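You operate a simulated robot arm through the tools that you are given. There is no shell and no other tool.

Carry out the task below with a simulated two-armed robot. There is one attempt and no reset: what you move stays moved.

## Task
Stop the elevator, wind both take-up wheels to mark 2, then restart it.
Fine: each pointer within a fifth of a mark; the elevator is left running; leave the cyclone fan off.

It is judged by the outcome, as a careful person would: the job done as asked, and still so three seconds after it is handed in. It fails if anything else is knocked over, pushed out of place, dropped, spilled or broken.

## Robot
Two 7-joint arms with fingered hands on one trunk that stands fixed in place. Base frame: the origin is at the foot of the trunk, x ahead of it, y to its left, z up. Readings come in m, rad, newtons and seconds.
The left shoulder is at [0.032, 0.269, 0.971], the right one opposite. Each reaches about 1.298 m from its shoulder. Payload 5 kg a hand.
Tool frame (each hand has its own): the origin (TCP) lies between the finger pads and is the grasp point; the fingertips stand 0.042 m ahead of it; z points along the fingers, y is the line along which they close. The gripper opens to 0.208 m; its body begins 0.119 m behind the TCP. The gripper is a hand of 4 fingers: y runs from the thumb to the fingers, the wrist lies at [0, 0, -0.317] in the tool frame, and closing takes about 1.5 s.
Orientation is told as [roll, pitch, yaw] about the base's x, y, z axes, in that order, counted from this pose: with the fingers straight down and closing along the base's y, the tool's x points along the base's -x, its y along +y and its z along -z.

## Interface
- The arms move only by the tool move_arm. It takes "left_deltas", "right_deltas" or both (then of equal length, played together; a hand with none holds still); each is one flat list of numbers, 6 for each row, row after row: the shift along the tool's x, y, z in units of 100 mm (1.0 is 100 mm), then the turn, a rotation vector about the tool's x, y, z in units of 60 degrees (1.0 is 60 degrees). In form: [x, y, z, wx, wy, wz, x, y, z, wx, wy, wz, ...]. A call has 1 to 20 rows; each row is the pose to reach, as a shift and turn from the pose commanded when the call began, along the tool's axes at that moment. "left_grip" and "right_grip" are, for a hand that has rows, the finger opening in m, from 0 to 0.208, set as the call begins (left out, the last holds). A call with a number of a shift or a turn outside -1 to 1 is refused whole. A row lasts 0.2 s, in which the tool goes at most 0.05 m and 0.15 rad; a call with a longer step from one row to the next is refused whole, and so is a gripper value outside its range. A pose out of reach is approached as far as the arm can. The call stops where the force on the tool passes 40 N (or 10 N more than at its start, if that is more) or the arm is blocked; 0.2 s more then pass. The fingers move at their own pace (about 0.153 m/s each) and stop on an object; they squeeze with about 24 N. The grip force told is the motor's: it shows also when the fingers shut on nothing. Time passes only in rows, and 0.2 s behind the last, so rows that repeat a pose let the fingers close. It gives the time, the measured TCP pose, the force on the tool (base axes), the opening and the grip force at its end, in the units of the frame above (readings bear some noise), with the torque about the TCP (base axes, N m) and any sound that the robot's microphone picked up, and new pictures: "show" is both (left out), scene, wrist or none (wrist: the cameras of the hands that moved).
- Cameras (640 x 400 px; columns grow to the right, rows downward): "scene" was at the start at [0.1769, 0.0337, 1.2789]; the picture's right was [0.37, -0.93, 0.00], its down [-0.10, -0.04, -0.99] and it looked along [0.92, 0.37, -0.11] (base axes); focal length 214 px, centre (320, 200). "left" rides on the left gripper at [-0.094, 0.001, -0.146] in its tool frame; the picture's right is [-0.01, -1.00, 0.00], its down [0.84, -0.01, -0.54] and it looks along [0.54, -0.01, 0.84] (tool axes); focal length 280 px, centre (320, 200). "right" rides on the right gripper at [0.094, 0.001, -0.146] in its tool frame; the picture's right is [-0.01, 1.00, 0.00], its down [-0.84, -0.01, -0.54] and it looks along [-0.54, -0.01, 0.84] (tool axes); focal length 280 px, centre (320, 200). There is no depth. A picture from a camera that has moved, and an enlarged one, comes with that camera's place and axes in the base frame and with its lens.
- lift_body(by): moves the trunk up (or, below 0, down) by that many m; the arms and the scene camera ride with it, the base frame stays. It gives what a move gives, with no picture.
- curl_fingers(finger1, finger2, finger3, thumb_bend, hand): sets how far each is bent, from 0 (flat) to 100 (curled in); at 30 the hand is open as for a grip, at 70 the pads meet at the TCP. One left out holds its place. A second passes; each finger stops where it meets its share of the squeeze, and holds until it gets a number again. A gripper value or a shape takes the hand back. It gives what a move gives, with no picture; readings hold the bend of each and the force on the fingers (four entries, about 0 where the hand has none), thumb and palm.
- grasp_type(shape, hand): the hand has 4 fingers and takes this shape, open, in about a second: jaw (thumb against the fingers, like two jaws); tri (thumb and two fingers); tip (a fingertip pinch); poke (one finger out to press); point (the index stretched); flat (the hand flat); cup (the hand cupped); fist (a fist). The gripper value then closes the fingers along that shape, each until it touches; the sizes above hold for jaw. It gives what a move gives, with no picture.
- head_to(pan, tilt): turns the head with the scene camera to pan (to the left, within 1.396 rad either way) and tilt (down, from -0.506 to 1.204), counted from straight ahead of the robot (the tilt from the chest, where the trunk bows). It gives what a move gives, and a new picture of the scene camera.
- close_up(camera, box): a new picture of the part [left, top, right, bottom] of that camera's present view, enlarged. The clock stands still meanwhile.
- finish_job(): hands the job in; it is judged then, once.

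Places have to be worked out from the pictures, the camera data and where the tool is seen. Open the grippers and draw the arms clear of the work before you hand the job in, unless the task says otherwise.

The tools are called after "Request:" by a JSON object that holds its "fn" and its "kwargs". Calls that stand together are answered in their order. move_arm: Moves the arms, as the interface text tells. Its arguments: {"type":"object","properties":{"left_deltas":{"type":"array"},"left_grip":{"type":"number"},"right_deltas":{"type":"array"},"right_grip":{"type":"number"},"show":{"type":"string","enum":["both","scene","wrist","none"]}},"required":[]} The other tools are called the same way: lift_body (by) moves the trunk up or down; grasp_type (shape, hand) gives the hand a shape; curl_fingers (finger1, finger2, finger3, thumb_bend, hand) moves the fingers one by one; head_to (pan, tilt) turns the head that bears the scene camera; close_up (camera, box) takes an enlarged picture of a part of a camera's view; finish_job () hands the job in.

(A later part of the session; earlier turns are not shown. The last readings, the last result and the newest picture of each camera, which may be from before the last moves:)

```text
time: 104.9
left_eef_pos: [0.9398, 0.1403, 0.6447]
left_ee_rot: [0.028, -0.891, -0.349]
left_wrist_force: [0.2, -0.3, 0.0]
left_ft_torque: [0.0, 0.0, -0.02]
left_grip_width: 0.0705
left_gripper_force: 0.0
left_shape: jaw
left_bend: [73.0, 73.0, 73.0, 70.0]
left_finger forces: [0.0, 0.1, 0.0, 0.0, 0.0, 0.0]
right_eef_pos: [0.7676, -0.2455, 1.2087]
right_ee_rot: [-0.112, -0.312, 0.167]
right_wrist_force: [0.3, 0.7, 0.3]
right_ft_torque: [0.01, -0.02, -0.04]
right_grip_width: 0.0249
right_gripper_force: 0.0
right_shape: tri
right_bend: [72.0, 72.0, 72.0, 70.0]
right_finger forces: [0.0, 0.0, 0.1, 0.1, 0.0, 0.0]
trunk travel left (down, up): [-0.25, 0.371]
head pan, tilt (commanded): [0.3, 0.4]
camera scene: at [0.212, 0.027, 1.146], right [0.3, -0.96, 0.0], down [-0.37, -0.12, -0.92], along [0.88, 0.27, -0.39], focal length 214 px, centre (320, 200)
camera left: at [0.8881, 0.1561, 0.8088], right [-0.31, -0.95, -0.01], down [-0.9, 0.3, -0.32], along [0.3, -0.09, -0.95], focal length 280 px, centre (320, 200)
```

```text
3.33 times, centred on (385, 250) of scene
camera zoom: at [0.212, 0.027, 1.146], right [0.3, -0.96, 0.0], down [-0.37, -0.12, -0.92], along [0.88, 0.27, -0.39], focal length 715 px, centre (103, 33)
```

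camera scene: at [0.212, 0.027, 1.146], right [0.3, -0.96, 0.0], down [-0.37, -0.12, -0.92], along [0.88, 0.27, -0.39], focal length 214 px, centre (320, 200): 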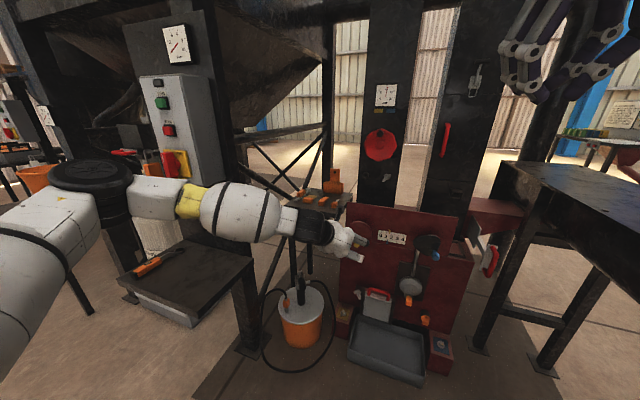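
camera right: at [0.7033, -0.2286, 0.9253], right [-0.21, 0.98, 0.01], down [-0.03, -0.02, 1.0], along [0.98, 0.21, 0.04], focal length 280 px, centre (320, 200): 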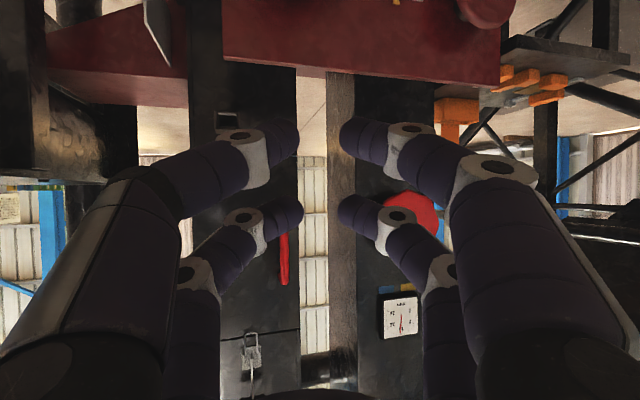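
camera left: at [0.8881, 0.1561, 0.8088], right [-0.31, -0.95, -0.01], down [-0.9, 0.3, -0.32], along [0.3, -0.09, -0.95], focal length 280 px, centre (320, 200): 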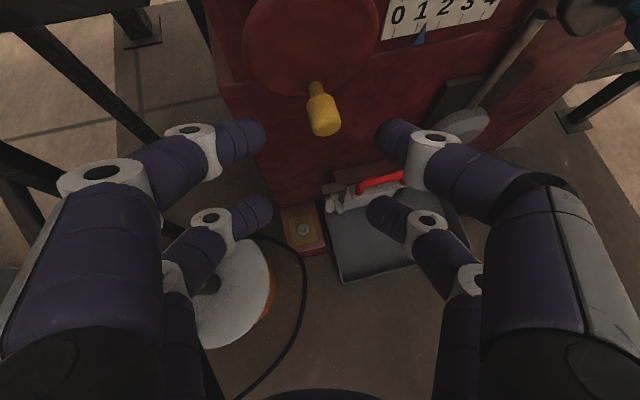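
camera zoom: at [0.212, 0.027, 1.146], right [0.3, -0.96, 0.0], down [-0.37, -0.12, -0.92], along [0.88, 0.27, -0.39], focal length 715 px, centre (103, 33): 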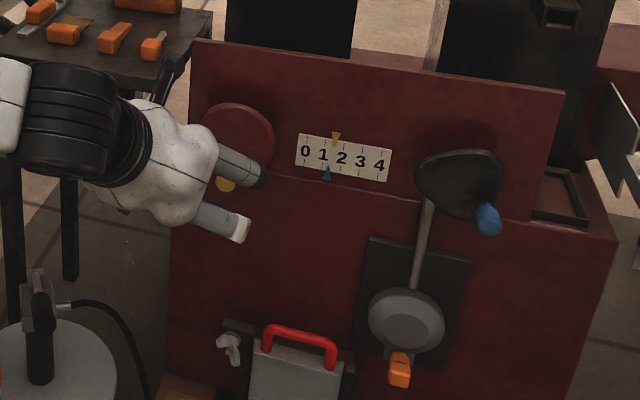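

The knob is centred between the near finger pair, on the line of the fingers. I advance 70 mm along the fingers so the near pair straddles the knob.

Request:
{"fn": "move_arm", "kwargs": {"left_deltas": [0, 0, 0.18, 0, 0, 0, 0, 0, 0.36, 0, 0, 0, 0, 0, 0.53, 0, 0, 0, 0, 0, 0.62, 0, 0, 0, 0, 0, 0.7, 0, 0, 0], "left_grip": 0.07, "show": "both"}}

Request:
{"fn": "close_up", "kwargs": {"camera": "left", "box": [200, 20, 460, 200]}}

Request:
{"fn": "close_up", "kwargs": {"camera": "scene", "box": [290, 190, 480, 310]}}

```text
time: 106.1
left_eef_pos: [0.9628, 0.1638, 0.6215]
left_ee_rot: [0.03, -0.892, -0.348]
left_wrist_force: [-0.3, 1.0, -0.6]
left_ft_torque: [-0.03, 0.02, 0.01]
left_grip_width: 0.0703
left_gripper_force: 0.1
left_shape: jaw
left_bend: [73.0, 73.0, 73.0, 70.0]
left_finger forces: [0.0, 0.0, 0.0, 0.0, 0.1, 0.1]
left hand out of reach, approached as far as the arm can: row 1, 2, 3, 4, 5
right_eef_pos: [0.7674, -0.2467, 1.2084]
right_ee_rot: [-0.112, -0.31, 0.164]
right_wrist_force: [-0.2, 0.7, 0.8]
right_ft_torque: [0.01, 0.04, 0.02]
right_grip_width: 0.0249
right_gripper_force: 0.1
right_shape: tri
right_bend: [72.0, 72.0, 72.0, 70.0]
right_finger forces: [0.1, 0.1, 0.1, 0.1, 0.0, 0.0]
trunk travel left (down, up): [-0.25, 0.371]
head pan, tilt (commanded): [0.3, 0.4]
camera scene: at [0.2121, 0.0269, 1.1457], right [0.3, -0.96, 0.0], down [-0.37, -0.12, -0.92], along [0.88, 0.27, -0.39], focal length 214 px, centre (320, 200)
camera left: at [0.9098, 0.1789, 0.7846], right [-0.31, -0.95, -0.01], down [-0.9, 0.3, -0.32], along [0.3, -0.09, -0.95], focal length 280 px, centre (320, 200)
```

scene: 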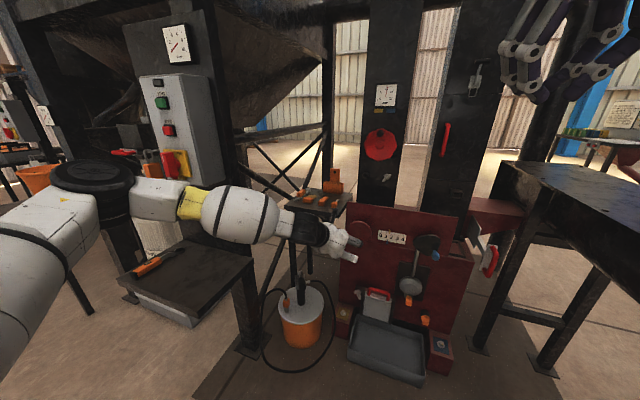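
left: 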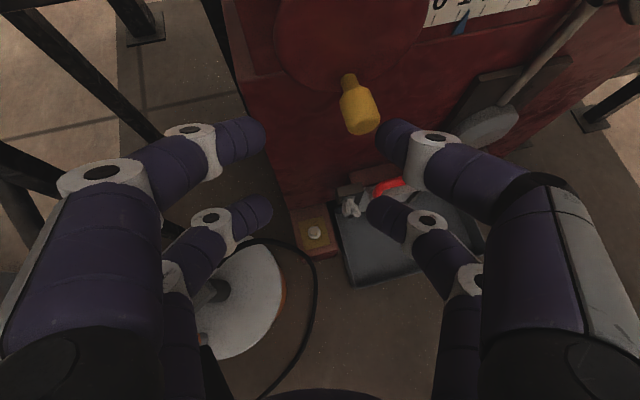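

```text
2.22 times, centred on (330, 110) of left
camera zoom: at [0.9098, 0.1789, 0.7846], right [-0.31, -0.95, -0.01], down [-0.9, 0.3, -0.32], along [0.3, -0.09, -0.95], focal length 623 px, centre (298, 400)
```

zoom: 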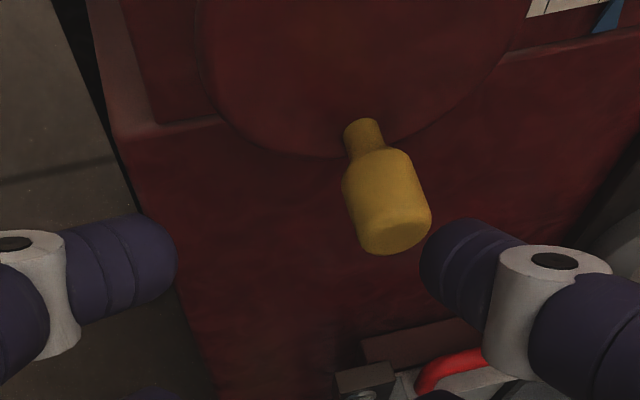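

```text
3.33 times, centred on (385, 250) of scene
camera zoom: at [0.2121, 0.0269, 1.1457], right [0.3, -0.96, 0.0], down [-0.37, -0.12, -0.92], along [0.88, 0.27, -0.39], focal length 715 px, centre (103, 33)
```

zoom: 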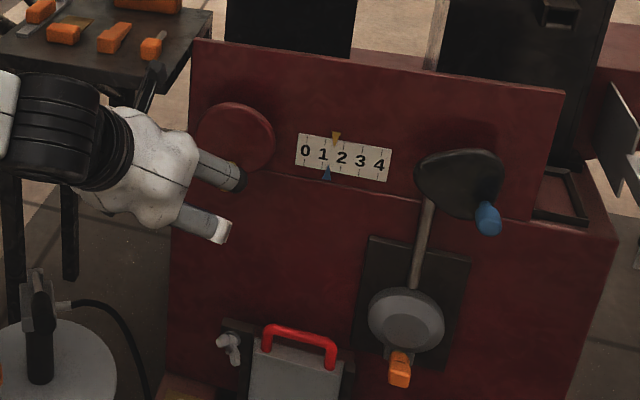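

The arm stalls again just short of the knob, with its elbow at the same direction from the shoulder each time, which looks like a shoulder singularity approached from the wrong side. I'll go around it: retract and rise, cross to the right while high, then extend forward with the elbow inboard. First, back off and up.

Request:
{"fn": "move_arm", "kwargs": {"left_deltas": [0, 0, -0.33, 0, 0, 0, 0, 0, -0.67, 0, 0, 0, 0, 0, -1.0, 0, 0, 0], "show": "none"}}

Request:
{"fn": "move_arm", "kwargs": {"left_deltas": [-0.25, 0, -0.25, 0, 0, 0, -0.5, 0, -0.5, 0, 0, 0, -0.75, 0, -0.75, 0, 0, 0, -1.0, 0, -1.0, 0, 0, 0], "show": "none"}}

Request:
{"fn": "move_arm", "kwargs": {"left_deltas": [-0.125, 0, -0.25, 0, 0.09, 0, -0.25, 0, -0.5, 0, 0.18, 0, -0.375, 0, -0.75, 0, 0.27, 0, -0.5, 0, -1.0, 0, 0.35, 0], "show": "none"}}

```text
time: 106.9
left_eef_pos: [0.8872, 0.1865, 0.6836]
left_ee_rot: [0.029, -0.891, -0.35]
left_wrist_force: [0.0, -1.0, -0.5]
left_ft_torque: [0.01, -0.04, 0.02]
left_grip_width: 0.0707
left_gripper_force: 0.1
left_shape: jaw
left_bend: [73.0, 73.0, 73.0, 70.0]
left_finger forces: [0.0, 0.0, 0.0, 0.0, 0.0, 0.0]
right_eef_pos: [0.7679, -0.2463, 1.2091]
right_ee_rot: [-0.112, -0.312, 0.165]
right_wrist_force: [-0.5, 0.2, 1.1]
right_ft_torque: [0.04, -0.06, -0.01]
right_grip_width: 0.0251
right_gripper_force: 0.0
right_shape: tri
right_bend: [72.0, 72.0, 72.0, 70.0]
right_finger forces: [0.1, 0.0, 0.0, 0.1, 0.0, 0.1]
trunk travel left (down, up): [-0.25, 0.371]
head pan, tilt (commanded): [0.3, 0.4]
```

```text
time: 107.9
left_eef_pos: [0.8715, 0.1898, 0.8256]
left_ee_rot: [0.028, -0.89, -0.35]
left_wrist_force: [-0.6, 1.1, -0.2]
left_ft_torque: [-0.01, -0.09, 0.02]
left_grip_width: 0.0703
left_gripper_force: 0.0
left_shape: jaw
left_bend: [73.0, 73.0, 73.0, 70.0]
left_finger forces: [0.0, 0.0, 0.0, 0.0, 0.1, 0.0]
right_eef_pos: [0.7675, -0.2455, 1.2093]
right_ee_rot: [-0.112, -0.311, 0.166]
right_wrist_force: [-0.7, -0.6, 1.0]
right_ft_torque: [0.06, -0.09, 0.03]
right_grip_width: 0.0249
right_gripper_force: 0.1
right_shape: tri
right_bend: [72.0, 72.0, 72.0, 70.0]
right_finger forces: [0.0, 0.0, 0.0, 0.1, 0.0, 0.0]
trunk travel left (down, up): [-0.25, 0.371]
head pan, tilt (commanded): [0.3, 0.4]
```

```text
time: 108.9
left_eef_pos: [0.8291, 0.2032, 0.9256]
left_ee_rot: [0.024, -0.522, -0.339]
left_wrist_force: [-0.8, -0.6, 0.6]
left_ft_torque: [0.03, -0.02, 0.05]
left_grip_width: 0.0705
left_gripper_force: 0.1
left_shape: jaw
left_bend: [73.0, 73.0, 73.0, 70.0]
left_finger forces: [0.0, 0.0, 0.0, 0.1, 0.0, 0.0]
right_eef_pos: [0.768, -0.2463, 1.2085]
right_ee_rot: [-0.112, -0.311, 0.167]
right_wrist_force: [-0.4, -0.2, -0.7]
right_ft_torque: [-0.03, 0.01, 0.01]
right_grip_width: 0.0253
right_gripper_force: 0.2
right_shape: tri
right_bend: [72.0, 72.0, 72.0, 70.0]
right_finger forces: [0.0, 0.1, 0.1, 0.0, 0.0, 0.0]
trunk travel left (down, up): [-0.25, 0.371]
head pan, tilt (commanded): [0.3, 0.4]
```

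Now back toward the body and up a little, to bring the elbow up and inboard.

Request:
{"fn": "move_arm", "kwargs": {"left_deltas": [0.15, -0.1, -0.15, 0, 0, 0, 0.3, -0.2, -0.3, 0, 0, 0, 0.45, -0.3, -0.45, 0, 0, 0, 0.6, -0.4, -0.6, 0, 0, 0], "show": "none"}}

Request:
{"fn": "move_arm", "kwargs": {"left_deltas": [0.15, -0.2, -0.15, 0, 0, 0, 0.3, -0.4, -0.3, 0, 0, 0, 0.45, -0.6, -0.45, 0, 0, 0, 0.6, -0.8, -0.6, 0, 0, 0], "show": "none"}}

Request:
{"fn": "head_to", "kwargs": {"pan": 0.8, "tilt": 0.1}}

```text
time: 109.9
left_eef_pos: [0.7379, 0.1905, 0.9468]
left_ee_rot: [0.022, -0.523, -0.337]
left_wrist_force: [-0.8, -0.5, -0.6]
left_ft_torque: [0.0, 0.02, 0.0]
left_grip_width: 0.0703
left_gripper_force: 0.1
left_shape: jaw
left_bend: [73.0, 73.0, 73.0, 70.0]
left_finger forces: [0.0, 0.0, 0.0, 0.0, 0.0, 0.0]
right_eef_pos: [0.7672, -0.2472, 1.2096]
right_ee_rot: [-0.111, -0.31, 0.166]
right_wrist_force: [-0.8, 0.0, -0.4]
right_ft_torque: [0.01, -0.03, -0.02]
right_grip_width: 0.0248
right_gripper_force: 0.0
right_shape: tri
right_bend: [72.0, 72.0, 72.0, 70.0]
right_finger forces: [0.0, 0.0, 0.0, 0.1, 0.1, 0.0]
trunk travel left (down, up): [-0.25, 0.371]
head pan, tilt (commanded): [0.3, 0.4]
```

```text
time: 110.9
left_eef_pos: [0.6344, 0.1396, 0.9677]
left_ee_rot: [0.023, -0.522, -0.336]
left_wrist_force: [0.0, 0.0, 0.4]
left_ft_torque: [0.02, -0.02, -0.01]
left_grip_width: 0.0705
left_gripper_force: 0.0
left_shape: jaw
left_bend: [73.0, 73.0, 73.0, 70.0]
left_finger forces: [0.1, 0.0, 0.1, 0.1, 0.0, 0.0]
right_eef_pos: [0.7677, -0.2454, 1.208]
right_ee_rot: [-0.112, -0.31, 0.164]
right_wrist_force: [0.4, 0.5, 1.0]
right_ft_torque: [0.07, 0.01, 0.02]
right_grip_width: 0.025
right_gripper_force: 0.0
right_shape: tri
right_bend: [72.0, 72.0, 72.0, 70.0]
right_finger forces: [0.1, 0.1, 0.0, 0.0, 0.1, 0.1]
trunk travel left (down, up): [-0.25, 0.371]
head pan, tilt (commanded): [0.3, 0.4]
```

```text
time: 111.8
left_eef_pos: [0.6353, 0.1417, 0.9676]
left_ee_rot: [0.024, -0.523, -0.335]
left_wrist_force: [-0.3, 0.2, -0.1]
left_ft_torque: [-0.01, 0.01, 0.03]
left_grip_width: 0.0703
left_gripper_force: 0.0
left_shape: jaw
left_bend: [73.0, 73.0, 73.0, 70.0]
left_finger forces: [0.1, 0.1, 0.1, 0.1, 0.0, 0.1]
right_eef_pos: [0.7684, -0.2451, 1.2072]
right_ee_rot: [-0.111, -0.308, 0.166]
right_wrist_force: [-0.1, 0.2, -0.3]
right_ft_torque: [0.02, 0.02, 0.0]
right_grip_width: 0.0251
right_gripper_force: 0.0
right_shape: tri
right_bend: [72.0, 72.0, 72.0, 70.0]
right_finger forces: [0.1, 0.0, 0.0, 0.0, 0.0, 0.0]
trunk travel left (down, up): [-0.25, 0.371]
head pan, tilt (commanded): [0.799, 0.099]
camera scene: at [0.1879, 0.0655, 1.1736], right [0.72, -0.7, 0.0], down [-0.07, -0.07, -0.99], along [0.69, 0.71, -0.1], focal length 214 px, centre (320, 200)
```

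scene: 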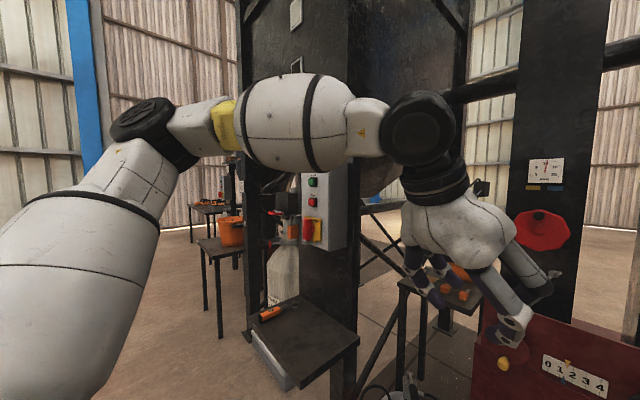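

The elbow is now high and back, well away from that direction. I cross the hand to the right at this height.

Request:
{"fn": "move_arm", "kwargs": {"left_deltas": [-0.133, -0.211, 0.076, 0, 0, 0, -0.266, -0.423, 0.153, 0, 0, 0, -0.398, -0.634, 0.229, 0, 0, 0, -0.531, -0.845, 0.305, 0, 0, 0], "show": "none"}}

Request:
{"fn": "move_arm", "kwargs": {"left_deltas": [-0.133, -0.211, 0.076, 0, 0, 0, -0.266, -0.423, 0.153, 0, 0, 0, -0.398, -0.634, 0.229, 0, 0, 0, -0.531, -0.845, 0.305, 0, 0, 0], "show": "none"}}

Request:
{"fn": "head_to", "kwargs": {"pan": 0.8, "tilt": 0.0}}

```text
time: 112.8
left_eef_pos: [0.6459, 0.107, 0.9666]
left_ee_rot: [0.02, -0.522, -0.335]
left_wrist_force: [-0.5, 0.5, -0.1]
left_ft_torque: [0.01, 0.02, -0.01]
left_grip_width: 0.0703
left_gripper_force: 0.0
left_shape: jaw
left_bend: [74.0, 73.0, 73.0, 70.0]
left_finger forces: [0.1, 0.1, 0.1, 0.1, 0.0, 0.0]
left hand out of reach, approached as far as the arm can: row 2, 3, 4
right_eef_pos: [0.7679, -0.2459, 1.2063]
right_ee_rot: [-0.112, -0.309, 0.167]
right_wrist_force: [0.4, 0.6, -0.1]
right_ft_torque: [0.0, 0.01, 0.0]
right_grip_width: 0.0251
right_gripper_force: 0.1
right_shape: tri
right_bend: [72.0, 72.0, 72.0, 70.0]
right_finger forces: [0.0, 0.0, 0.0, 0.0, 0.0, 0.0]
trunk travel left (down, up): [-0.25, 0.371]
head pan, tilt (commanded): [0.799, 0.099]
```

```text
time: 113.8
left_eef_pos: [0.6461, 0.1077, 0.9679]
left_ee_rot: [0.02, -0.523, -0.335]
left_wrist_force: [0.4, -0.2, 0.5]
left_ft_torque: [0.02, 0.04, -0.02]
left_grip_width: 0.0702
left_gripper_force: 0.0
left_shape: jaw
left_bend: [74.0, 73.0, 73.0, 70.0]
left_finger forces: [0.0, 0.1, 0.0, 0.0, 0.1, 0.0]
left hand out of reach, approached as far as the arm can: row 1, 2, 3, 4
right_eef_pos: [0.7682, -0.2459, 1.2079]
right_ee_rot: [-0.111, -0.309, 0.166]
right_wrist_force: [0.0, 0.5, -0.1]
right_ft_torque: [0.02, 0.01, 0.0]
right_grip_width: 0.025
right_gripper_force: 0.1
right_shape: tri
right_bend: [72.0, 72.0, 72.0, 70.0]
right_finger forces: [0.0, 0.1, 0.0, 0.1, 0.1, 0.0]
trunk travel left (down, up): [-0.25, 0.371]
head pan, tilt (commanded): [0.799, 0.099]
```

```text
time: 114.5
left_eef_pos: [0.6462, 0.1078, 0.9688]
left_ee_rot: [0.021, -0.523, -0.333]
left_wrist_force: [0.8, -0.3, -0.3]
left_ft_torque: [0.02, 0.0, 0.01]
left_grip_width: 0.0702
left_gripper_force: 0.0
left_shape: jaw
left_bend: [74.0, 73.0, 73.0, 70.0]
left_finger forces: [0.0, 0.1, 0.0, 0.0, 0.0, 0.0]
right_eef_pos: [0.7682, -0.2452, 1.2064]
right_ee_rot: [-0.111, -0.308, 0.164]
right_wrist_force: [-0.2, -1.7, 0.3]
right_ft_torque: [0.0, 0.02, -0.01]
right_grip_width: 0.0249
right_gripper_force: 0.1
right_shape: tri
right_bend: [72.0, 72.0, 72.0, 70.0]
right_finger forces: [0.0, 0.0, 0.0, 0.0, 0.0, 0.0]
trunk travel left (down, up): [-0.25, 0.371]
head pan, tilt (commanded): [0.799, 0.0]
camera scene: at [0.1864, 0.0641, 1.1827], right [0.72, -0.7, 0.0], down [0.0, 0.0, -1.0], along [0.7, 0.72, 0.0], focal length 214 px, centre (320, 200)
```

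scene: 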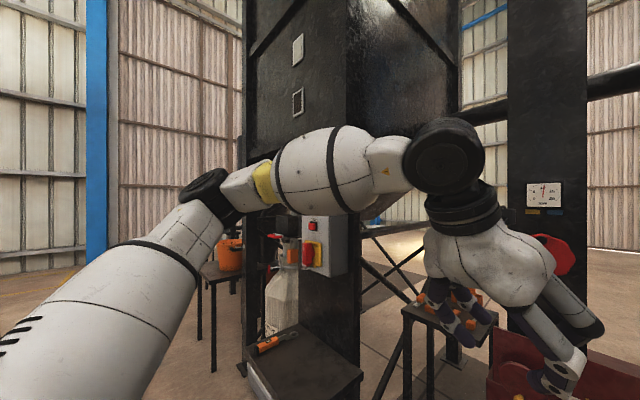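

The left arm simply cannot bring its elbow inboard, so it cannot serve the wheels. My estimate is that the right arm can, if its elbow stays inboard: extended, with the trunk raised, it clears the bench (top ≈0.92 m, edge y≈−0.53). I send the left hand back toward the panel side first.

Request:
{"fn": "move_arm", "kwargs": {"left_deltas": [0.108, 0.211, -0.12, 0, 0, 0, 0.216, 0.423, -0.239, 0, 0, 0, 0.323, 0.634, -0.359, 0, 0, 0, 0.431, 0.845, -0.478, 0, 0, 0], "show": "none"}}

Request:
{"fn": "move_arm", "kwargs": {"left_deltas": [0.108, 0.211, -0.12, 0, 0, 0, 0.216, 0.423, -0.239, 0, 0, 0, 0.323, 0.634, -0.359, 0, 0, 0, 0.431, 0.845, -0.478, 0, 0, 0], "show": "none"}}

Request:
{"fn": "move_arm", "kwargs": {"left_deltas": [0.108, 0.211, -0.12, 0, 0, 0, 0.216, 0.423, -0.239, 0, 0, 0, 0.323, 0.634, -0.359, 0, 0, 0, 0.431, 0.845, -0.478, 0, 0, 0], "show": "scene"}}

```text
time: 115.5
left_eef_pos: [0.6143, 0.2069, 0.9903]
left_ee_rot: [0.022, -0.525, -0.338]
left_wrist_force: [0.1, -0.3, -0.5]
left_ft_torque: [-0.01, 0.03, -0.02]
left_grip_width: 0.0701
left_gripper_force: 0.0
left_shape: jaw
left_bend: [74.0, 73.0, 73.0, 70.0]
left_finger forces: [0.0, 0.0, 0.1, 0.0, 0.0, 0.0]
right_eef_pos: [0.7671, -0.2445, 1.2064]
right_ee_rot: [-0.113, -0.31, 0.166]
right_wrist_force: [-0.2, 0.4, -0.2]
right_ft_torque: [-0.1, -0.03, -0.01]
right_grip_width: 0.0249
right_gripper_force: 0.0
right_shape: tri
right_bend: [72.0, 72.0, 72.0, 70.0]
right_finger forces: [0.0, 0.0, 0.0, 0.0, 0.0, 0.0]
trunk travel left (down, up): [-0.25, 0.371]
head pan, tilt (commanded): [0.799, 0.0]
```

```text
time: 116.5
left_eef_pos: [0.5845, 0.3072, 1.0105]
left_ee_rot: [0.022, -0.523, -0.336]
left_wrist_force: [0.2, -0.8, -0.3]
left_ft_torque: [-0.04, 0.0, 0.02]
left_grip_width: 0.0702
left_gripper_force: 0.0
left_shape: jaw
left_bend: [74.0, 73.0, 73.0, 70.0]
left_finger forces: [0.1, 0.1, 0.1, 0.0, 0.0, 0.1]
right_eef_pos: [0.7683, -0.2452, 1.208]
right_ee_rot: [-0.113, -0.31, 0.166]
right_wrist_force: [-0.1, 0.1, 0.1]
right_ft_torque: [-0.08, -0.02, -0.01]
right_grip_width: 0.0249
right_gripper_force: 0.1
right_shape: tri
right_bend: [72.0, 72.0, 72.0, 70.0]
right_finger forces: [0.0, 0.0, 0.1, 0.0, 0.0, 0.1]
trunk travel left (down, up): [-0.25, 0.371]
head pan, tilt (commanded): [0.799, 0.0]
```

```text
time: 117.5
left_eef_pos: [0.5525, 0.407, 1.0312]
left_ee_rot: [0.024, -0.523, -0.336]
left_wrist_force: [0.1, 0.5, 0.1]
left_ft_torque: [0.02, -0.03, 0.02]
left_grip_width: 0.0701
left_gripper_force: 0.0
left_shape: jaw
left_bend: [74.0, 73.0, 73.0, 70.0]
left_finger forces: [0.0, 0.0, 0.1, 0.0, 0.0, 0.1]
right_eef_pos: [0.7676, -0.2449, 1.2085]
right_ee_rot: [-0.113, -0.31, 0.167]
right_wrist_force: [-0.3, 1.1, -0.1]
right_ft_torque: [-0.1, -0.04, -0.02]
right_grip_width: 0.0252
right_gripper_force: 0.0
right_shape: tri
right_bend: [72.0, 72.0, 72.0, 70.0]
right_finger forces: [0.1, 0.0, 0.0, 0.0, 0.1, 0.1]
trunk travel left (down, up): [-0.25, 0.371]
head pan, tilt (commanded): [0.799, 0.0]
camera scene: at [0.1864, 0.0642, 1.1827], right [0.72, -0.7, 0.0], down [0.0, 0.0, -1.0], along [0.7, 0.72, 0.0], focal length 214 px, centre (320, 200)
```

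scene: 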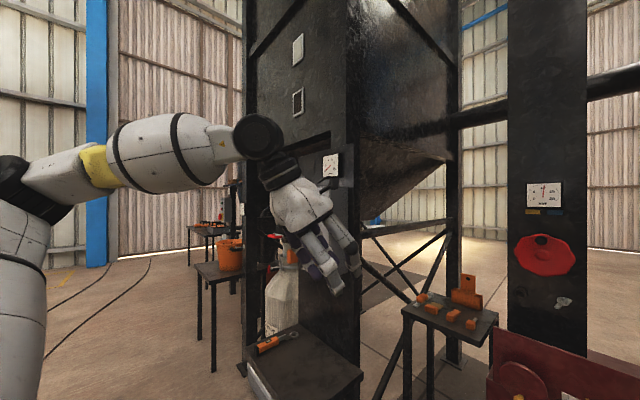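

The left hand is parked clear of the box. I raise the trunk 0.3 m for the right arm and look at that arm.

Request:
{"fn": "lift_body", "kwargs": {"by": 0.3}}

Request:
{"fn": "head_to", "kwargs": {"pan": -0.6, "tilt": 0.2}}

```text
time: 120.5
left_eef_pos: [0.554, 0.4054, 1.3321]
left_ee_rot: [0.024, -0.524, -0.334]
left_wrist_force: [0.3, 0.0, 0.7]
left_ft_torque: [0.01, 0.04, 0.03]
left_grip_width: 0.0703
left_gripper_force: 0.0
left_shape: jaw
left_bend: [74.0, 73.0, 73.0, 70.0]
left_finger forces: [0.0, 0.1, 0.1, 0.0, 0.1, 0.0]
right_eef_pos: [0.7677, -0.2462, 1.5072]
right_ee_rot: [-0.111, -0.308, 0.166]
right_wrist_force: [-0.1, 0.0, -0.5]
right_ft_torque: [0.01, 0.03, 0.01]
right_grip_width: 0.0249
right_gripper_force: 0.0
right_shape: tri
right_bend: [72.0, 72.0, 72.0, 70.0]
right_finger forces: [0.0, 0.0, 0.0, 0.1, 0.1, 0.1]
trunk travel left (down, up): [-0.55, 0.071]
head pan, tilt (commanded): [0.799, 0.0]
```

```text
time: 122.0
left_eef_pos: [0.5519, 0.4056, 1.332]
left_ee_rot: [0.022, -0.523, -0.335]
left_wrist_force: [-0.1, -0.3, 0.4]
left_ft_torque: [-0.01, 0.01, 0.01]
left_grip_width: 0.0701
left_gripper_force: 0.0
left_shape: jaw
left_bend: [74.0, 73.0, 73.0, 70.0]
left_finger forces: [0.0, 0.0, 0.0, 0.0, 0.1, 0.0]
right_eef_pos: [0.7678, -0.2455, 1.5079]
right_ee_rot: [-0.112, -0.31, 0.165]
right_wrist_force: [-0.2, -0.1, 0.1]
right_ft_torque: [-0.01, -0.03, 0.01]
right_grip_width: 0.0253
right_gripper_force: 0.0
right_shape: tri
right_bend: [72.0, 72.0, 72.0, 70.0]
right_finger forces: [0.0, 0.0, 0.0, 0.0, 0.1, 0.0]
trunk travel left (down, up): [-0.55, 0.071]
head pan, tilt (commanded): [-0.6, 0.201]
camera scene: at [0.1472, -0.053, 1.4741], right [-0.56, -0.83, 0.0], down [-0.16, 0.11, -0.98], along [0.81, -0.55, -0.2], focal length 214 px, centre (320, 200)
```

scene: 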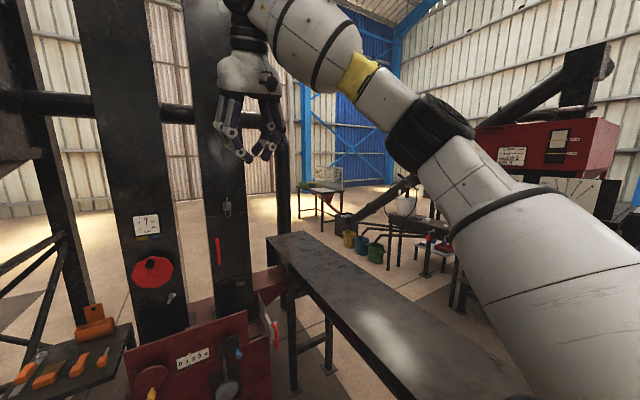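

The right arm is high with its elbow well up. I bring the right hand inward (to the left) and down while pitching it forward.

Request:
{"fn": "move_arm", "kwargs": {"right_deltas": [-0.068, 0.205, 0.232, 0, -0.06, 0, -0.136, 0.41, 0.463, 0, -0.12, 0, -0.204, 0.616, 0.695, 0, -0.18, 0, -0.272, 0.821, 0.927, 0, -0.25, 0], "show": "none"}}

Request:
{"fn": "move_arm", "kwargs": {"right_deltas": [-0.068, 0.205, 0.232, 0, -0.03, 0, -0.136, 0.41, 0.463, 0, -0.06, 0, -0.204, 0.616, 0.695, 0, -0.09, 0, -0.272, 0.821, 0.927, 0, -0.12, 0], "show": "scene"}}

```text
time: 123.0
left_eef_pos: [0.5534, 0.406, 1.3319]
left_ee_rot: [0.022, -0.524, -0.335]
left_wrist_force: [0.2, -1.0, -0.2]
left_ft_torque: [0.0, 0.05, 0.01]
left_grip_width: 0.0703
left_gripper_force: 0.0
left_shape: jaw
left_bend: [74.0, 73.0, 73.0, 70.0]
left_finger forces: [0.1, 0.0, 0.0, 0.1, 0.0, 0.0]
right_eef_pos: [0.8131, -0.1661, 1.4194]
right_ee_rot: [-0.126, -0.571, 0.2]
right_wrist_force: [-0.3, -0.6, -0.1]
right_ft_torque: [0.03, 0.04, -0.01]
right_grip_width: 0.025
right_gripper_force: 0.1
right_shape: tri
right_bend: [72.0, 72.0, 72.0, 70.0]
right_finger forces: [0.0, 0.0, 0.1, 0.1, 0.0, 0.0]
trunk travel left (down, up): [-0.55, 0.071]
head pan, tilt (commanded): [-0.6, 0.201]
```

```text
time: 124.0
left_eef_pos: [0.5534, 0.4065, 1.3305]
left_ee_rot: [0.023, -0.522, -0.334]
left_wrist_force: [1.2, 0.5, 0.2]
left_ft_torque: [-0.03, 0.06, -0.04]
left_grip_width: 0.0702
left_gripper_force: 0.0
left_shape: jaw
left_bend: [74.0, 73.0, 73.0, 70.0]
left_finger forces: [0.1, 0.1, 0.0, 0.0, 0.0, 0.0]
right_eef_pos: [0.8751, -0.081, 1.349]
right_ee_rot: [-0.139, -0.695, 0.221]
right_wrist_force: [1.2, 0.5, 0.6]
right_ft_torque: [0.03, 0.08, 0.04]
right_grip_width: 0.0252
right_gripper_force: 0.0
right_shape: tri
right_bend: [72.0, 72.0, 72.0, 70.0]
right_finger forces: [0.1, 0.0, 0.1, 0.0, 0.0, 0.0]
trunk travel left (down, up): [-0.55, 0.071]
head pan, tilt (commanded): [-0.6, 0.201]
camera scene: at [0.1473, -0.0529, 1.4741], right [-0.57, -0.83, 0.0], down [-0.16, 0.11, -0.98], along [0.81, -0.55, -0.2], focal length 214 px, centre (320, 200)
```

scene: 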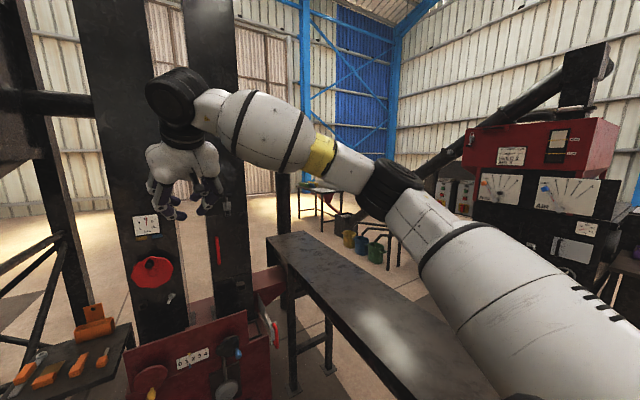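

No limit reported, and the right elbow is staying inboard (az ≈22°). I continue down and inward, also squaring up the hand.

Request:
{"fn": "move_arm", "kwargs": {"right_deltas": [0.167, 0.18, 0.229, -0.03, -0.028, -0.016, 0.333, 0.36, 0.458, -0.06, -0.055, -0.032, 0.5, 0.539, 0.686, -0.09, -0.083, -0.049, 0.667, 0.719, 0.915, -0.12, -0.11, -0.065], "show": "none"}}

Request:
{"fn": "move_arm", "kwargs": {"right_deltas": [0.2, 0.05, 0.229, -0.03, -0.02, -0.016, 0.4, 0.1, 0.458, -0.06, -0.04, -0.032, 0.6, 0.15, 0.686, -0.09, -0.06, -0.049, 0.8, 0.2, 0.915, -0.12, -0.08, -0.065], "show": "scene"}}

```text
time: 125.0
left_eef_pos: [0.5532, 0.4061, 1.3332]
left_ee_rot: [0.022, -0.522, -0.338]
left_wrist_force: [0.2, 0.1, 0.3]
left_ft_torque: [0.0, 0.09, -0.01]
left_grip_width: 0.0702
left_gripper_force: 0.0
left_shape: jaw
left_bend: [74.0, 73.0, 73.0, 70.0]
left_finger forces: [0.0, 0.0, 0.0, 0.0, 0.0, 0.0]
right_eef_pos: [0.8762, -0.0222, 1.2279]
right_ee_rot: [-0.087, -0.802, 0.329]
right_wrist_force: [0.2, -1.4, 1.3]
right_ft_torque: [0.03, 0.18, 0.04]
right_grip_width: 0.0251
right_gripper_force: 0.0
right_shape: tri
right_bend: [72.0, 72.0, 72.0, 70.0]
right_finger forces: [0.0, 0.0, 0.0, 0.0, 0.0, 0.0]
trunk travel left (down, up): [-0.55, 0.071]
head pan, tilt (commanded): [-0.6, 0.201]
```

```text
time: 126.0
left_eef_pos: [0.552, 0.4053, 1.3327]
left_ee_rot: [0.023, -0.523, -0.336]
left_wrist_force: [1.0, 0.4, -0.5]
left_ft_torque: [0.03, 0.07, -0.01]
left_grip_width: 0.0704
left_gripper_force: 0.1
left_shape: jaw
left_bend: [74.0, 73.0, 73.0, 70.0]
left_finger forces: [0.0, 0.1, 0.0, 0.1, 0.0, 0.0]
right_eef_pos: [0.8811, -0.0077, 1.1066]
right_ee_rot: [-0.044, -0.881, 0.441]
right_wrist_force: [0.4, -0.3, 0.8]
right_ft_torque: [-0.05, 0.14, 0.04]
right_grip_width: 0.0247
right_gripper_force: 0.1
right_shape: tri
right_bend: [72.0, 72.0, 72.0, 70.0]
right_finger forces: [0.0, 0.0, 0.0, 0.0, 0.0, 0.0]
trunk travel left (down, up): [-0.55, 0.071]
head pan, tilt (commanded): [-0.6, 0.201]
camera scene: at [0.1476, -0.0532, 1.474], right [-0.57, -0.82, 0.0], down [-0.16, 0.11, -0.98], along [0.81, -0.55, -0.2], focal length 214 px, centre (320, 200)
```

scene: 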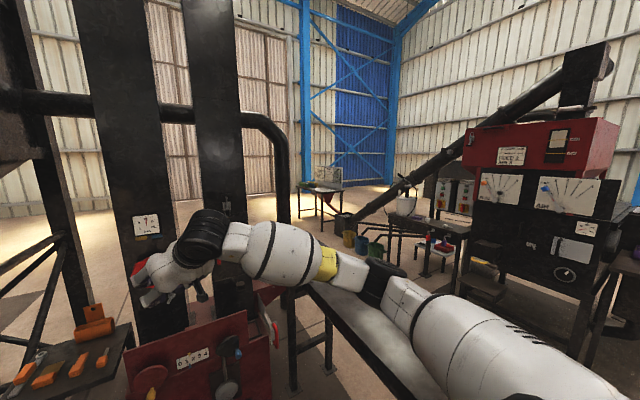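

Still no limit. The right elbow is coming down at about (0.48, −0.49, 1.15), so I move the hand further inward first, so the elbow passes inside the bench edge before lowering.

Request:
{"fn": "move_arm", "kwargs": {"right_deltas": [-0.068, 0.186, 0.2, 0, 0, 0, -0.136, 0.372, 0.4, 0, 0, 0, -0.203, 0.557, 0.6, 0, 0, 0, -0.271, 0.743, 0.8, 0, 0, 0], "show": "none"}}

Request:
{"fn": "head_to", "kwargs": {"pan": -0.6, "tilt": 0.5}}

```text
time: 127.0
left_eef_pos: [0.5522, 0.4052, 1.333]
left_ee_rot: [0.019, -0.523, -0.334]
left_wrist_force: [-0.5, 0.6, 0.6]
left_ft_torque: [-0.08, 0.03, -0.02]
left_grip_width: 0.0703
left_gripper_force: 0.1
left_shape: jaw
left_bend: [74.0, 73.0, 73.0, 70.0]
left_finger forces: [0.1, 0.0, 0.1, 0.0, 0.0, 0.0]
right_eef_pos: [0.9262, 0.0907, 1.0736]
right_ee_rot: [-0.047, -0.881, 0.441]
right_wrist_force: [1.5, -1.0, -0.2]
right_ft_torque: [0.04, 0.06, 0.04]
right_grip_width: 0.0248
right_gripper_force: 0.0
right_shape: tri
right_bend: [72.0, 72.0, 72.0, 70.0]
right_finger forces: [0.0, 0.1, 0.0, 0.1, 0.0, 0.0]
trunk travel left (down, up): [-0.55, 0.071]
head pan, tilt (commanded): [-0.6, 0.201]
```

```text
time: 127.8
left_eef_pos: [0.5516, 0.4062, 1.3326]
left_ee_rot: [0.023, -0.523, -0.336]
left_wrist_force: [-1.4, 0.0, -0.3]
left_ft_torque: [0.03, -0.04, 0.01]
left_grip_width: 0.0704
left_gripper_force: 0.1
left_shape: jaw
left_bend: [74.0, 73.0, 73.0, 70.0]
left_finger forces: [0.0, 0.0, 0.1, 0.0, 0.1, 0.0]
right_eef_pos: [0.926, 0.0921, 1.0724]
right_ee_rot: [-0.043, -0.879, 0.441]
right_wrist_force: [-0.2, 0.6, 0.1]
right_ft_torque: [0.03, 0.01, 0.0]
right_grip_width: 0.025
right_gripper_force: 0.1
right_shape: tri
right_bend: [72.0, 72.0, 72.0, 70.0]
right_finger forces: [0.0, 0.0, 0.0, 0.0, 0.0, 0.1]
trunk travel left (down, up): [-0.55, 0.071]
head pan, tilt (commanded): [-0.6, 0.499]
camera scene: at [0.1454, -0.0517, 1.4465], right [-0.56, -0.83, 0.0], down [-0.39, 0.27, -0.88], along [0.72, -0.5, -0.48], focal length 214 px, centre (320, 200)
```

scene: 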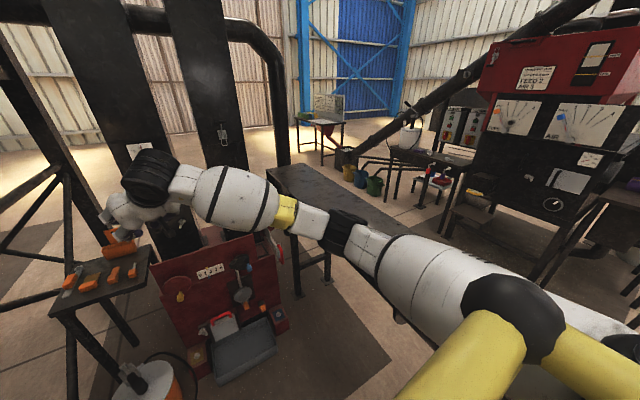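

Elbow is now inside the bench edge (y≈−0.39). I lower the right hand straight down in front of the boot in two stages and open the jaws.

Request:
{"fn": "grasp_type", "kwargs": {"hand": "right", "shape": "jaw"}}

Request:
{"fn": "move_arm", "kwargs": {"right_deltas": [0.182, -0.011, 0.143, 0, 0, 0, 0.364, -0.022, 0.285, 0, 0, 0, 0.545, -0.033, 0.428, 0, 0, 0, 0.727, -0.044, 0.57, 0, 0, 0], "right_grip": 0.07, "show": "none"}}

Request:
{"fn": "move_arm", "kwargs": {"right_deltas": [0.182, -0.011, 0.143, 0, 0, 0, 0.364, -0.022, 0.285, 0, 0, 0, 0.545, -0.033, 0.428, 0, 0, 0, 0.727, -0.044, 0.57, 0, 0, 0], "show": "both"}}

```text
time: 128.7
left_eef_pos: [0.5531, 0.4057, 1.332]
left_ee_rot: [0.023, -0.523, -0.334]
left_wrist_force: [0.4, -0.2, -0.3]
left_ft_torque: [0.06, 0.01, -0.02]
left_grip_width: 0.07
left_gripper_force: 0.0
left_shape: jaw
left_bend: [74.0, 73.0, 73.0, 70.0]
left_finger forces: [0.0, 0.1, 0.0, 0.0, 0.0, 0.0]
right_eef_pos: [0.9262, 0.0912, 1.0728]
right_ee_rot: [-0.044, -0.881, 0.441]
right_wrist_force: [0.1, -1.0, -0.7]
right_ft_torque: [-0.01, 0.03, -0.01]
right_grip_width: 0.208
right_gripper_force: 0.0
right_shape: jaw
right_bend: [30.0, 30.0, 30.0, 30.0]
right_finger forces: [0.0, 0.1, 0.0, 0.0, 0.0, 0.0]
trunk travel left (down, up): [-0.55, 0.071]
head pan, tilt (commanded): [-0.6, 0.499]
```

```text
time: 129.7
left_eef_pos: [0.5537, 0.4064, 1.3325]
left_ee_rot: [0.024, -0.523, -0.335]
left_wrist_force: [0.5, -0.1, 0.4]
left_ft_torque: [0.04, 0.08, -0.01]
left_grip_width: 0.0701
left_gripper_force: 0.1
left_shape: jaw
left_bend: [74.0, 73.0, 73.0, 70.0]
left_finger forces: [0.0, 0.0, 0.0, 0.0, 0.1, 0.1]
right_eef_pos: [0.9281, 0.0834, 0.9816]
right_ee_rot: [-0.045, -0.879, 0.444]
right_wrist_force: [1.0, -0.4, 1.2]
right_ft_torque: [-0.01, 0.08, 0.02]
right_grip_width: 0.0701
right_gripper_force: 0.1
right_shape: jaw
right_bend: [73.0, 73.0, 73.0, 70.0]
right_finger forces: [0.0, 0.0, 0.1, 0.0, 0.1, 0.1]
trunk travel left (down, up): [-0.55, 0.071]
head pan, tilt (commanded): [-0.6, 0.499]
```

```text
time: 130.7
left_eef_pos: [0.5537, 0.4054, 1.3312]
left_ee_rot: [0.024, -0.523, -0.336]
left_wrist_force: [1.1, 0.1, 0.1]
left_ft_torque: [0.02, 0.07, -0.04]
left_grip_width: 0.0701
left_gripper_force: 0.0
left_shape: jaw
left_bend: [74.0, 73.0, 73.0, 70.0]
left_finger forces: [0.0, 0.0, 0.0, 0.1, 0.1, 0.0]
right_eef_pos: [0.9264, 0.0752, 0.8896]
right_ee_rot: [-0.046, -0.881, 0.442]
right_wrist_force: [1.0, -0.3, 1.2]
right_ft_torque: [-0.02, 0.13, 0.02]
right_grip_width: 0.0704
right_gripper_force: 0.1
right_shape: jaw
right_bend: [73.0, 73.0, 73.0, 70.0]
right_finger forces: [0.0, 0.0, 0.0, 0.0, 0.0, 0.0]
trunk travel left (down, up): [-0.55, 0.071]
head pan, tilt (commanded): [-0.6, 0.499]
camera scene: at [0.1457, -0.0518, 1.4464], right [-0.56, -0.83, 0.0], down [-0.4, 0.27, -0.88], along [0.72, -0.5, -0.48], focal length 214 px, centre (320, 200)
camera right: at [0.7668, 0.0105, 0.9098], right [-0.39, 0.92, -0.02], down [0.1, 0.06, 0.99], along [0.92, 0.38, -0.12], focal length 280 px, centre (320, 200)
```

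scene: 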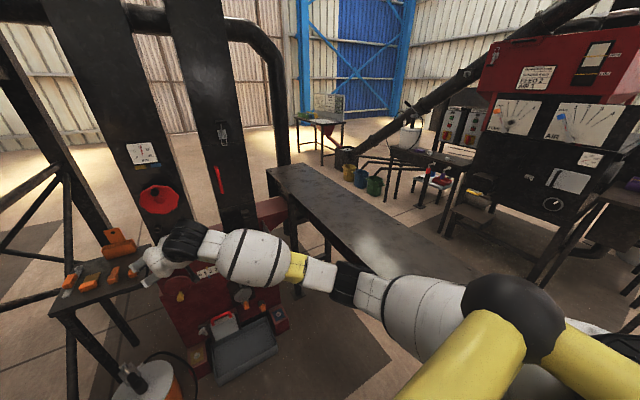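
right: 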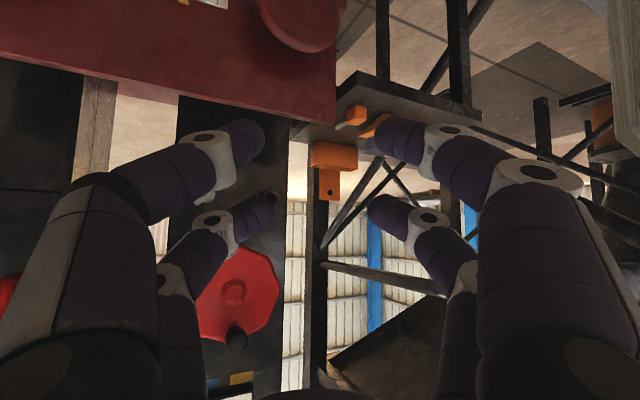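

Going well, no limits and the elbow is inside the bench. Two more steps down to pre-grasp height for the yellow knob.

Request:
{"fn": "move_arm", "kwargs": {"right_deltas": [0.192, -0.012, 0.16, 0, 0, 0, 0.384, -0.025, 0.32, 0, 0, 0, 0.575, -0.037, 0.48, 0, 0, 0, 0.767, -0.05, 0.64, 0, 0, 0], "show": "none"}}

Request:
{"fn": "move_arm", "kwargs": {"right_deltas": [0.192, -0.012, 0.16, 0, 0, 0, 0.384, -0.025, 0.32, 0, 0, 0, 0.575, -0.037, 0.48, 0, 0, 0, 0.767, -0.05, 0.64, 0, 0, 0], "show": "wrist"}}

Request:
{"fn": "head_to", "kwargs": {"pan": 0.0, "tilt": 0.7}}

Request:
{"fn": "close_up", "kwargs": {"camera": "scene", "box": [240, 120, 420, 250]}}

```text
time: 131.7
left_eef_pos: [0.5524, 0.406, 1.3324]
left_ee_rot: [0.023, -0.524, -0.336]
left_wrist_force: [1.3, 0.2, -0.7]
left_ft_torque: [-0.01, 0.06, -0.02]
left_grip_width: 0.0701
left_gripper_force: 0.1
left_shape: jaw
left_bend: [74.0, 73.0, 73.0, 70.0]
left_finger forces: [0.1, 0.1, 0.0, 0.0, 0.0, 0.0]
right_eef_pos: [0.93, 0.0699, 0.7894]
right_ee_rot: [-0.045, -0.882, 0.441]
right_wrist_force: [0.0, 0.6, 0.0]
right_ft_torque: [-0.04, 0.11, 0.01]
right_grip_width: 0.0708
right_gripper_force: 0.0
right_shape: jaw
right_bend: [73.0, 73.0, 73.0, 70.0]
right_finger forces: [0.1, 0.1, 0.0, 0.1, 0.0, 0.0]
trunk travel left (down, up): [-0.55, 0.071]
head pan, tilt (commanded): [-0.6, 0.499]
```

```text
time: 132.7
left_eef_pos: [0.5536, 0.4073, 1.3326]
left_ee_rot: [0.021, -0.524, -0.336]
left_wrist_force: [1.3, 0.3, -0.5]
left_ft_torque: [-0.03, 0.0, -0.01]
left_grip_width: 0.0699
left_gripper_force: 0.1
left_shape: jaw
left_bend: [74.0, 73.0, 73.0, 70.0]
left_finger forces: [0.0, 0.1, 0.0, 0.0, 0.1, 0.1]
right_eef_pos: [0.9336, 0.0645, 0.6891]
right_ee_rot: [-0.043, -0.88, 0.441]
right_wrist_force: [0.5, -0.4, 0.7]
right_ft_torque: [-0.05, 0.15, 0.05]
right_grip_width: 0.0706
right_gripper_force: 0.0
right_shape: jaw
right_bend: [73.0, 73.0, 73.0, 70.0]
right_finger forces: [0.0, 0.1, 0.0, 0.0, 0.1, 0.0]
trunk travel left (down, up): [-0.55, 0.071]
head pan, tilt (commanded): [-0.6, 0.499]
camera right: at [0.774, -0.0015, 0.7096], right [-0.39, 0.92, -0.02], down [0.11, 0.06, 0.99], along [0.92, 0.38, -0.12], focal length 280 px, centre (320, 200)
```

right: 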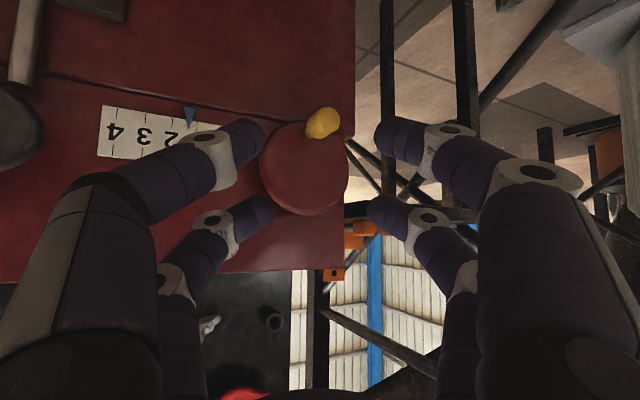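

```text
time: 133.7
left_eef_pos: [0.5526, 0.4061, 1.3314]
left_ee_rot: [0.021, -0.524, -0.336]
left_wrist_force: [0.2, 0.1, -0.3]
left_ft_torque: [0.02, -0.02, 0.01]
left_grip_width: 0.0701
left_gripper_force: 0.1
left_shape: jaw
left_bend: [74.0, 73.0, 73.0, 70.0]
left_finger forces: [0.1, 0.0, 0.0, 0.0, 0.1, 0.1]
right_eef_pos: [0.934, 0.0656, 0.6888]
right_ee_rot: [-0.046, -0.881, 0.44]
right_wrist_force: [-0.5, 0.9, -0.5]
right_ft_torque: [-0.02, 0.0, 0.0]
right_grip_width: 0.0707
right_gripper_force: 0.1
right_shape: jaw
right_bend: [73.0, 73.0, 73.0, 70.0]
right_finger forces: [0.0, 0.0, 0.0, 0.0, 0.1, 0.0]
trunk travel left (down, up): [-0.55, 0.071]
head pan, tilt (commanded): [0.0, 0.7]
camera scene: at [0.1561, 0.0007, 1.4284], right [0.0, -1.0, 0.0], down [-0.64, 0.0, -0.76], along [0.76, 0.0, -0.64], focal length 214 px, centre (320, 200)
```

scene: 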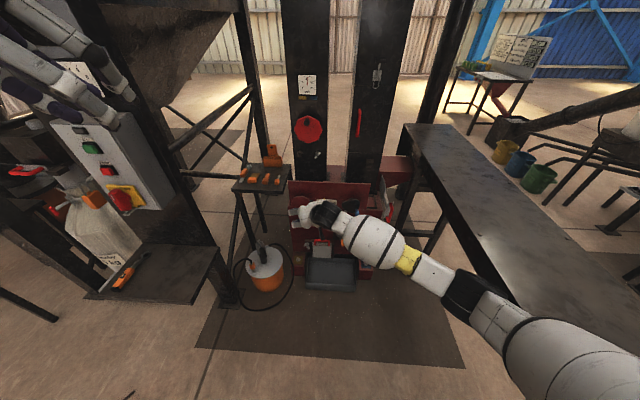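

```text
3.08 times, centred on (330, 185) of scene
camera zoom: at [0.1561, 0.0007, 1.4284], right [0.0, -1.0, 0.0], down [-0.64, 0.0, -0.76], along [0.76, 0.0, -0.64], focal length 660 px, centre (289, 246)
```

zoom: 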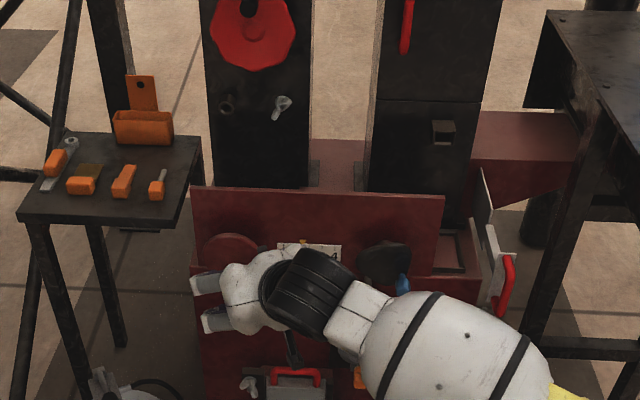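

The right arm reaches the yellow wheel freely. The knob lies exactly on the hand's axis, 134 mm ahead; I want it in the upper/forward pair, so I shift the hand 31 mm down and slightly in.

Request:
{"fn": "move_arm", "kwargs": {"right_deltas": [0.156, -0.01, 0.12, 0, 0, 0, 0.312, -0.024, 0.235, 0, 0, 0, 0.312, -0.024, 0.235, 0, 0, 0], "show": "wrist"}}

Request:
{"fn": "close_up", "kwargs": {"camera": "right", "box": [190, 60, 450, 240]}}

```text
time: 134.5
left_eef_pos: [0.5536, 0.4128, 1.3286]
left_ee_rot: [0.016, -0.524, -0.329]
left_wrist_force: [0.3, 0.2, -0.3]
left_ft_torque: [-0.04, 0.06, -0.01]
left_grip_width: 0.0702
left_gripper_force: 0.1
left_shape: jaw
left_bend: [74.0, 73.0, 73.0, 70.0]
left_finger forces: [0.0, 0.0, 0.0, 0.0, 0.0, 0.1]
right_eef_pos: [0.9324, 0.0716, 0.6499]
right_ee_rot: [-0.041, -0.878, 0.448]
right_wrist_force: [-0.8, 0.1, 0.0]
right_ft_torque: [0.01, -0.02, 0.02]
right_grip_width: 0.0702
right_gripper_force: 0.1
right_shape: jaw
right_bend: [73.0, 73.0, 73.0, 70.0]
right_finger forces: [0.0, 0.0, 0.0, 0.1, 0.0, 0.0]
trunk travel left (down, up): [-0.55, 0.071]
head pan, tilt (commanded): [0.0, 0.7]
camera right: at [0.7722, 0.0034, 0.6707], right [-0.4, 0.92, -0.02], down [0.11, 0.06, 0.99], along [0.91, 0.39, -0.12], focal length 280 px, centre (320, 200)
```

right: 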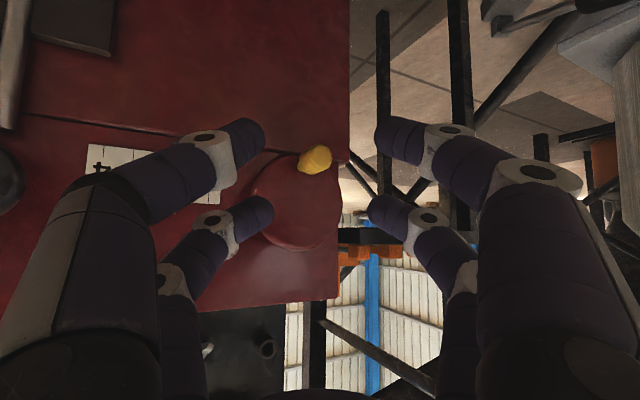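

```text
2.22 times, centred on (320, 150) of right
camera zoom: at [0.7722, 0.0034, 0.6707], right [-0.4, 0.92, -0.02], down [0.11, 0.06, 0.99], along [0.91, 0.39, -0.12], focal length 623 px, centre (320, 311)
```

zoom: 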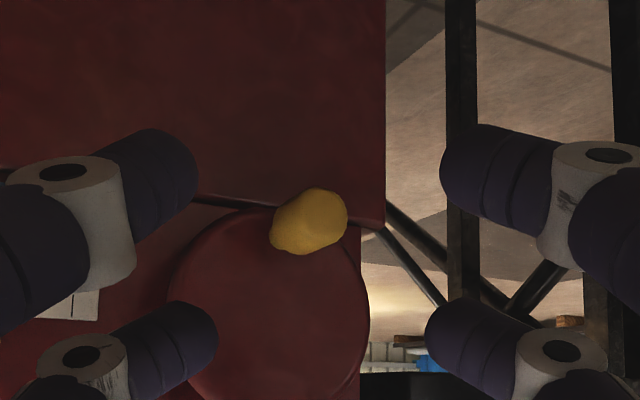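

The body reading shifted slightly (a few mm at the idle left hand), so I pause a moment and re-read before going on, and look at the right elbow.

Request:
{"fn": "head_to", "kwargs": {"pan": -0.5, "tilt": 0.8}}

```text
time: 135.4
left_eef_pos: [0.5526, 0.4127, 1.3296]
left_ee_rot: [0.018, -0.523, -0.329]
left_wrist_force: [0.2, 0.3, 0.2]
left_ft_torque: [0.02, -0.01, -0.03]
left_grip_width: 0.0704
left_gripper_force: 0.0
left_shape: jaw
left_bend: [74.0, 73.0, 73.0, 70.0]
left_finger forces: [0.1, 0.0, 0.1, 0.1, 0.0, 0.1]
right_eef_pos: [0.931, 0.0705, 0.6514]
right_ee_rot: [-0.043, -0.881, 0.448]
right_wrist_force: [0.2, 0.2, -0.7]
right_ft_torque: [0.03, 0.0, -0.02]
right_grip_width: 0.0703
right_gripper_force: 0.0
right_shape: jaw
right_bend: [73.0, 73.0, 73.0, 70.0]
right_finger forces: [0.1, 0.0, 0.0, 0.0, 0.0, 0.0]
trunk travel left (down, up): [-0.55, 0.071]
head pan, tilt (commanded): [-0.499, 0.799]
camera scene: at [0.143, -0.0336, 1.4203], right [-0.48, -0.88, 0.0], down [-0.63, 0.34, -0.7], along [0.61, -0.33, -0.72], focal length 214 px, centre (320, 200)
```

scene: 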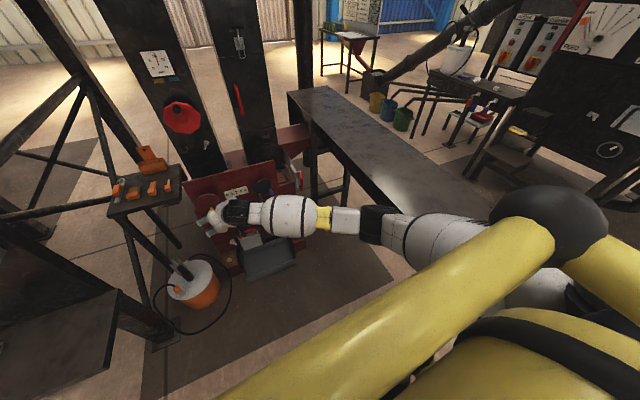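

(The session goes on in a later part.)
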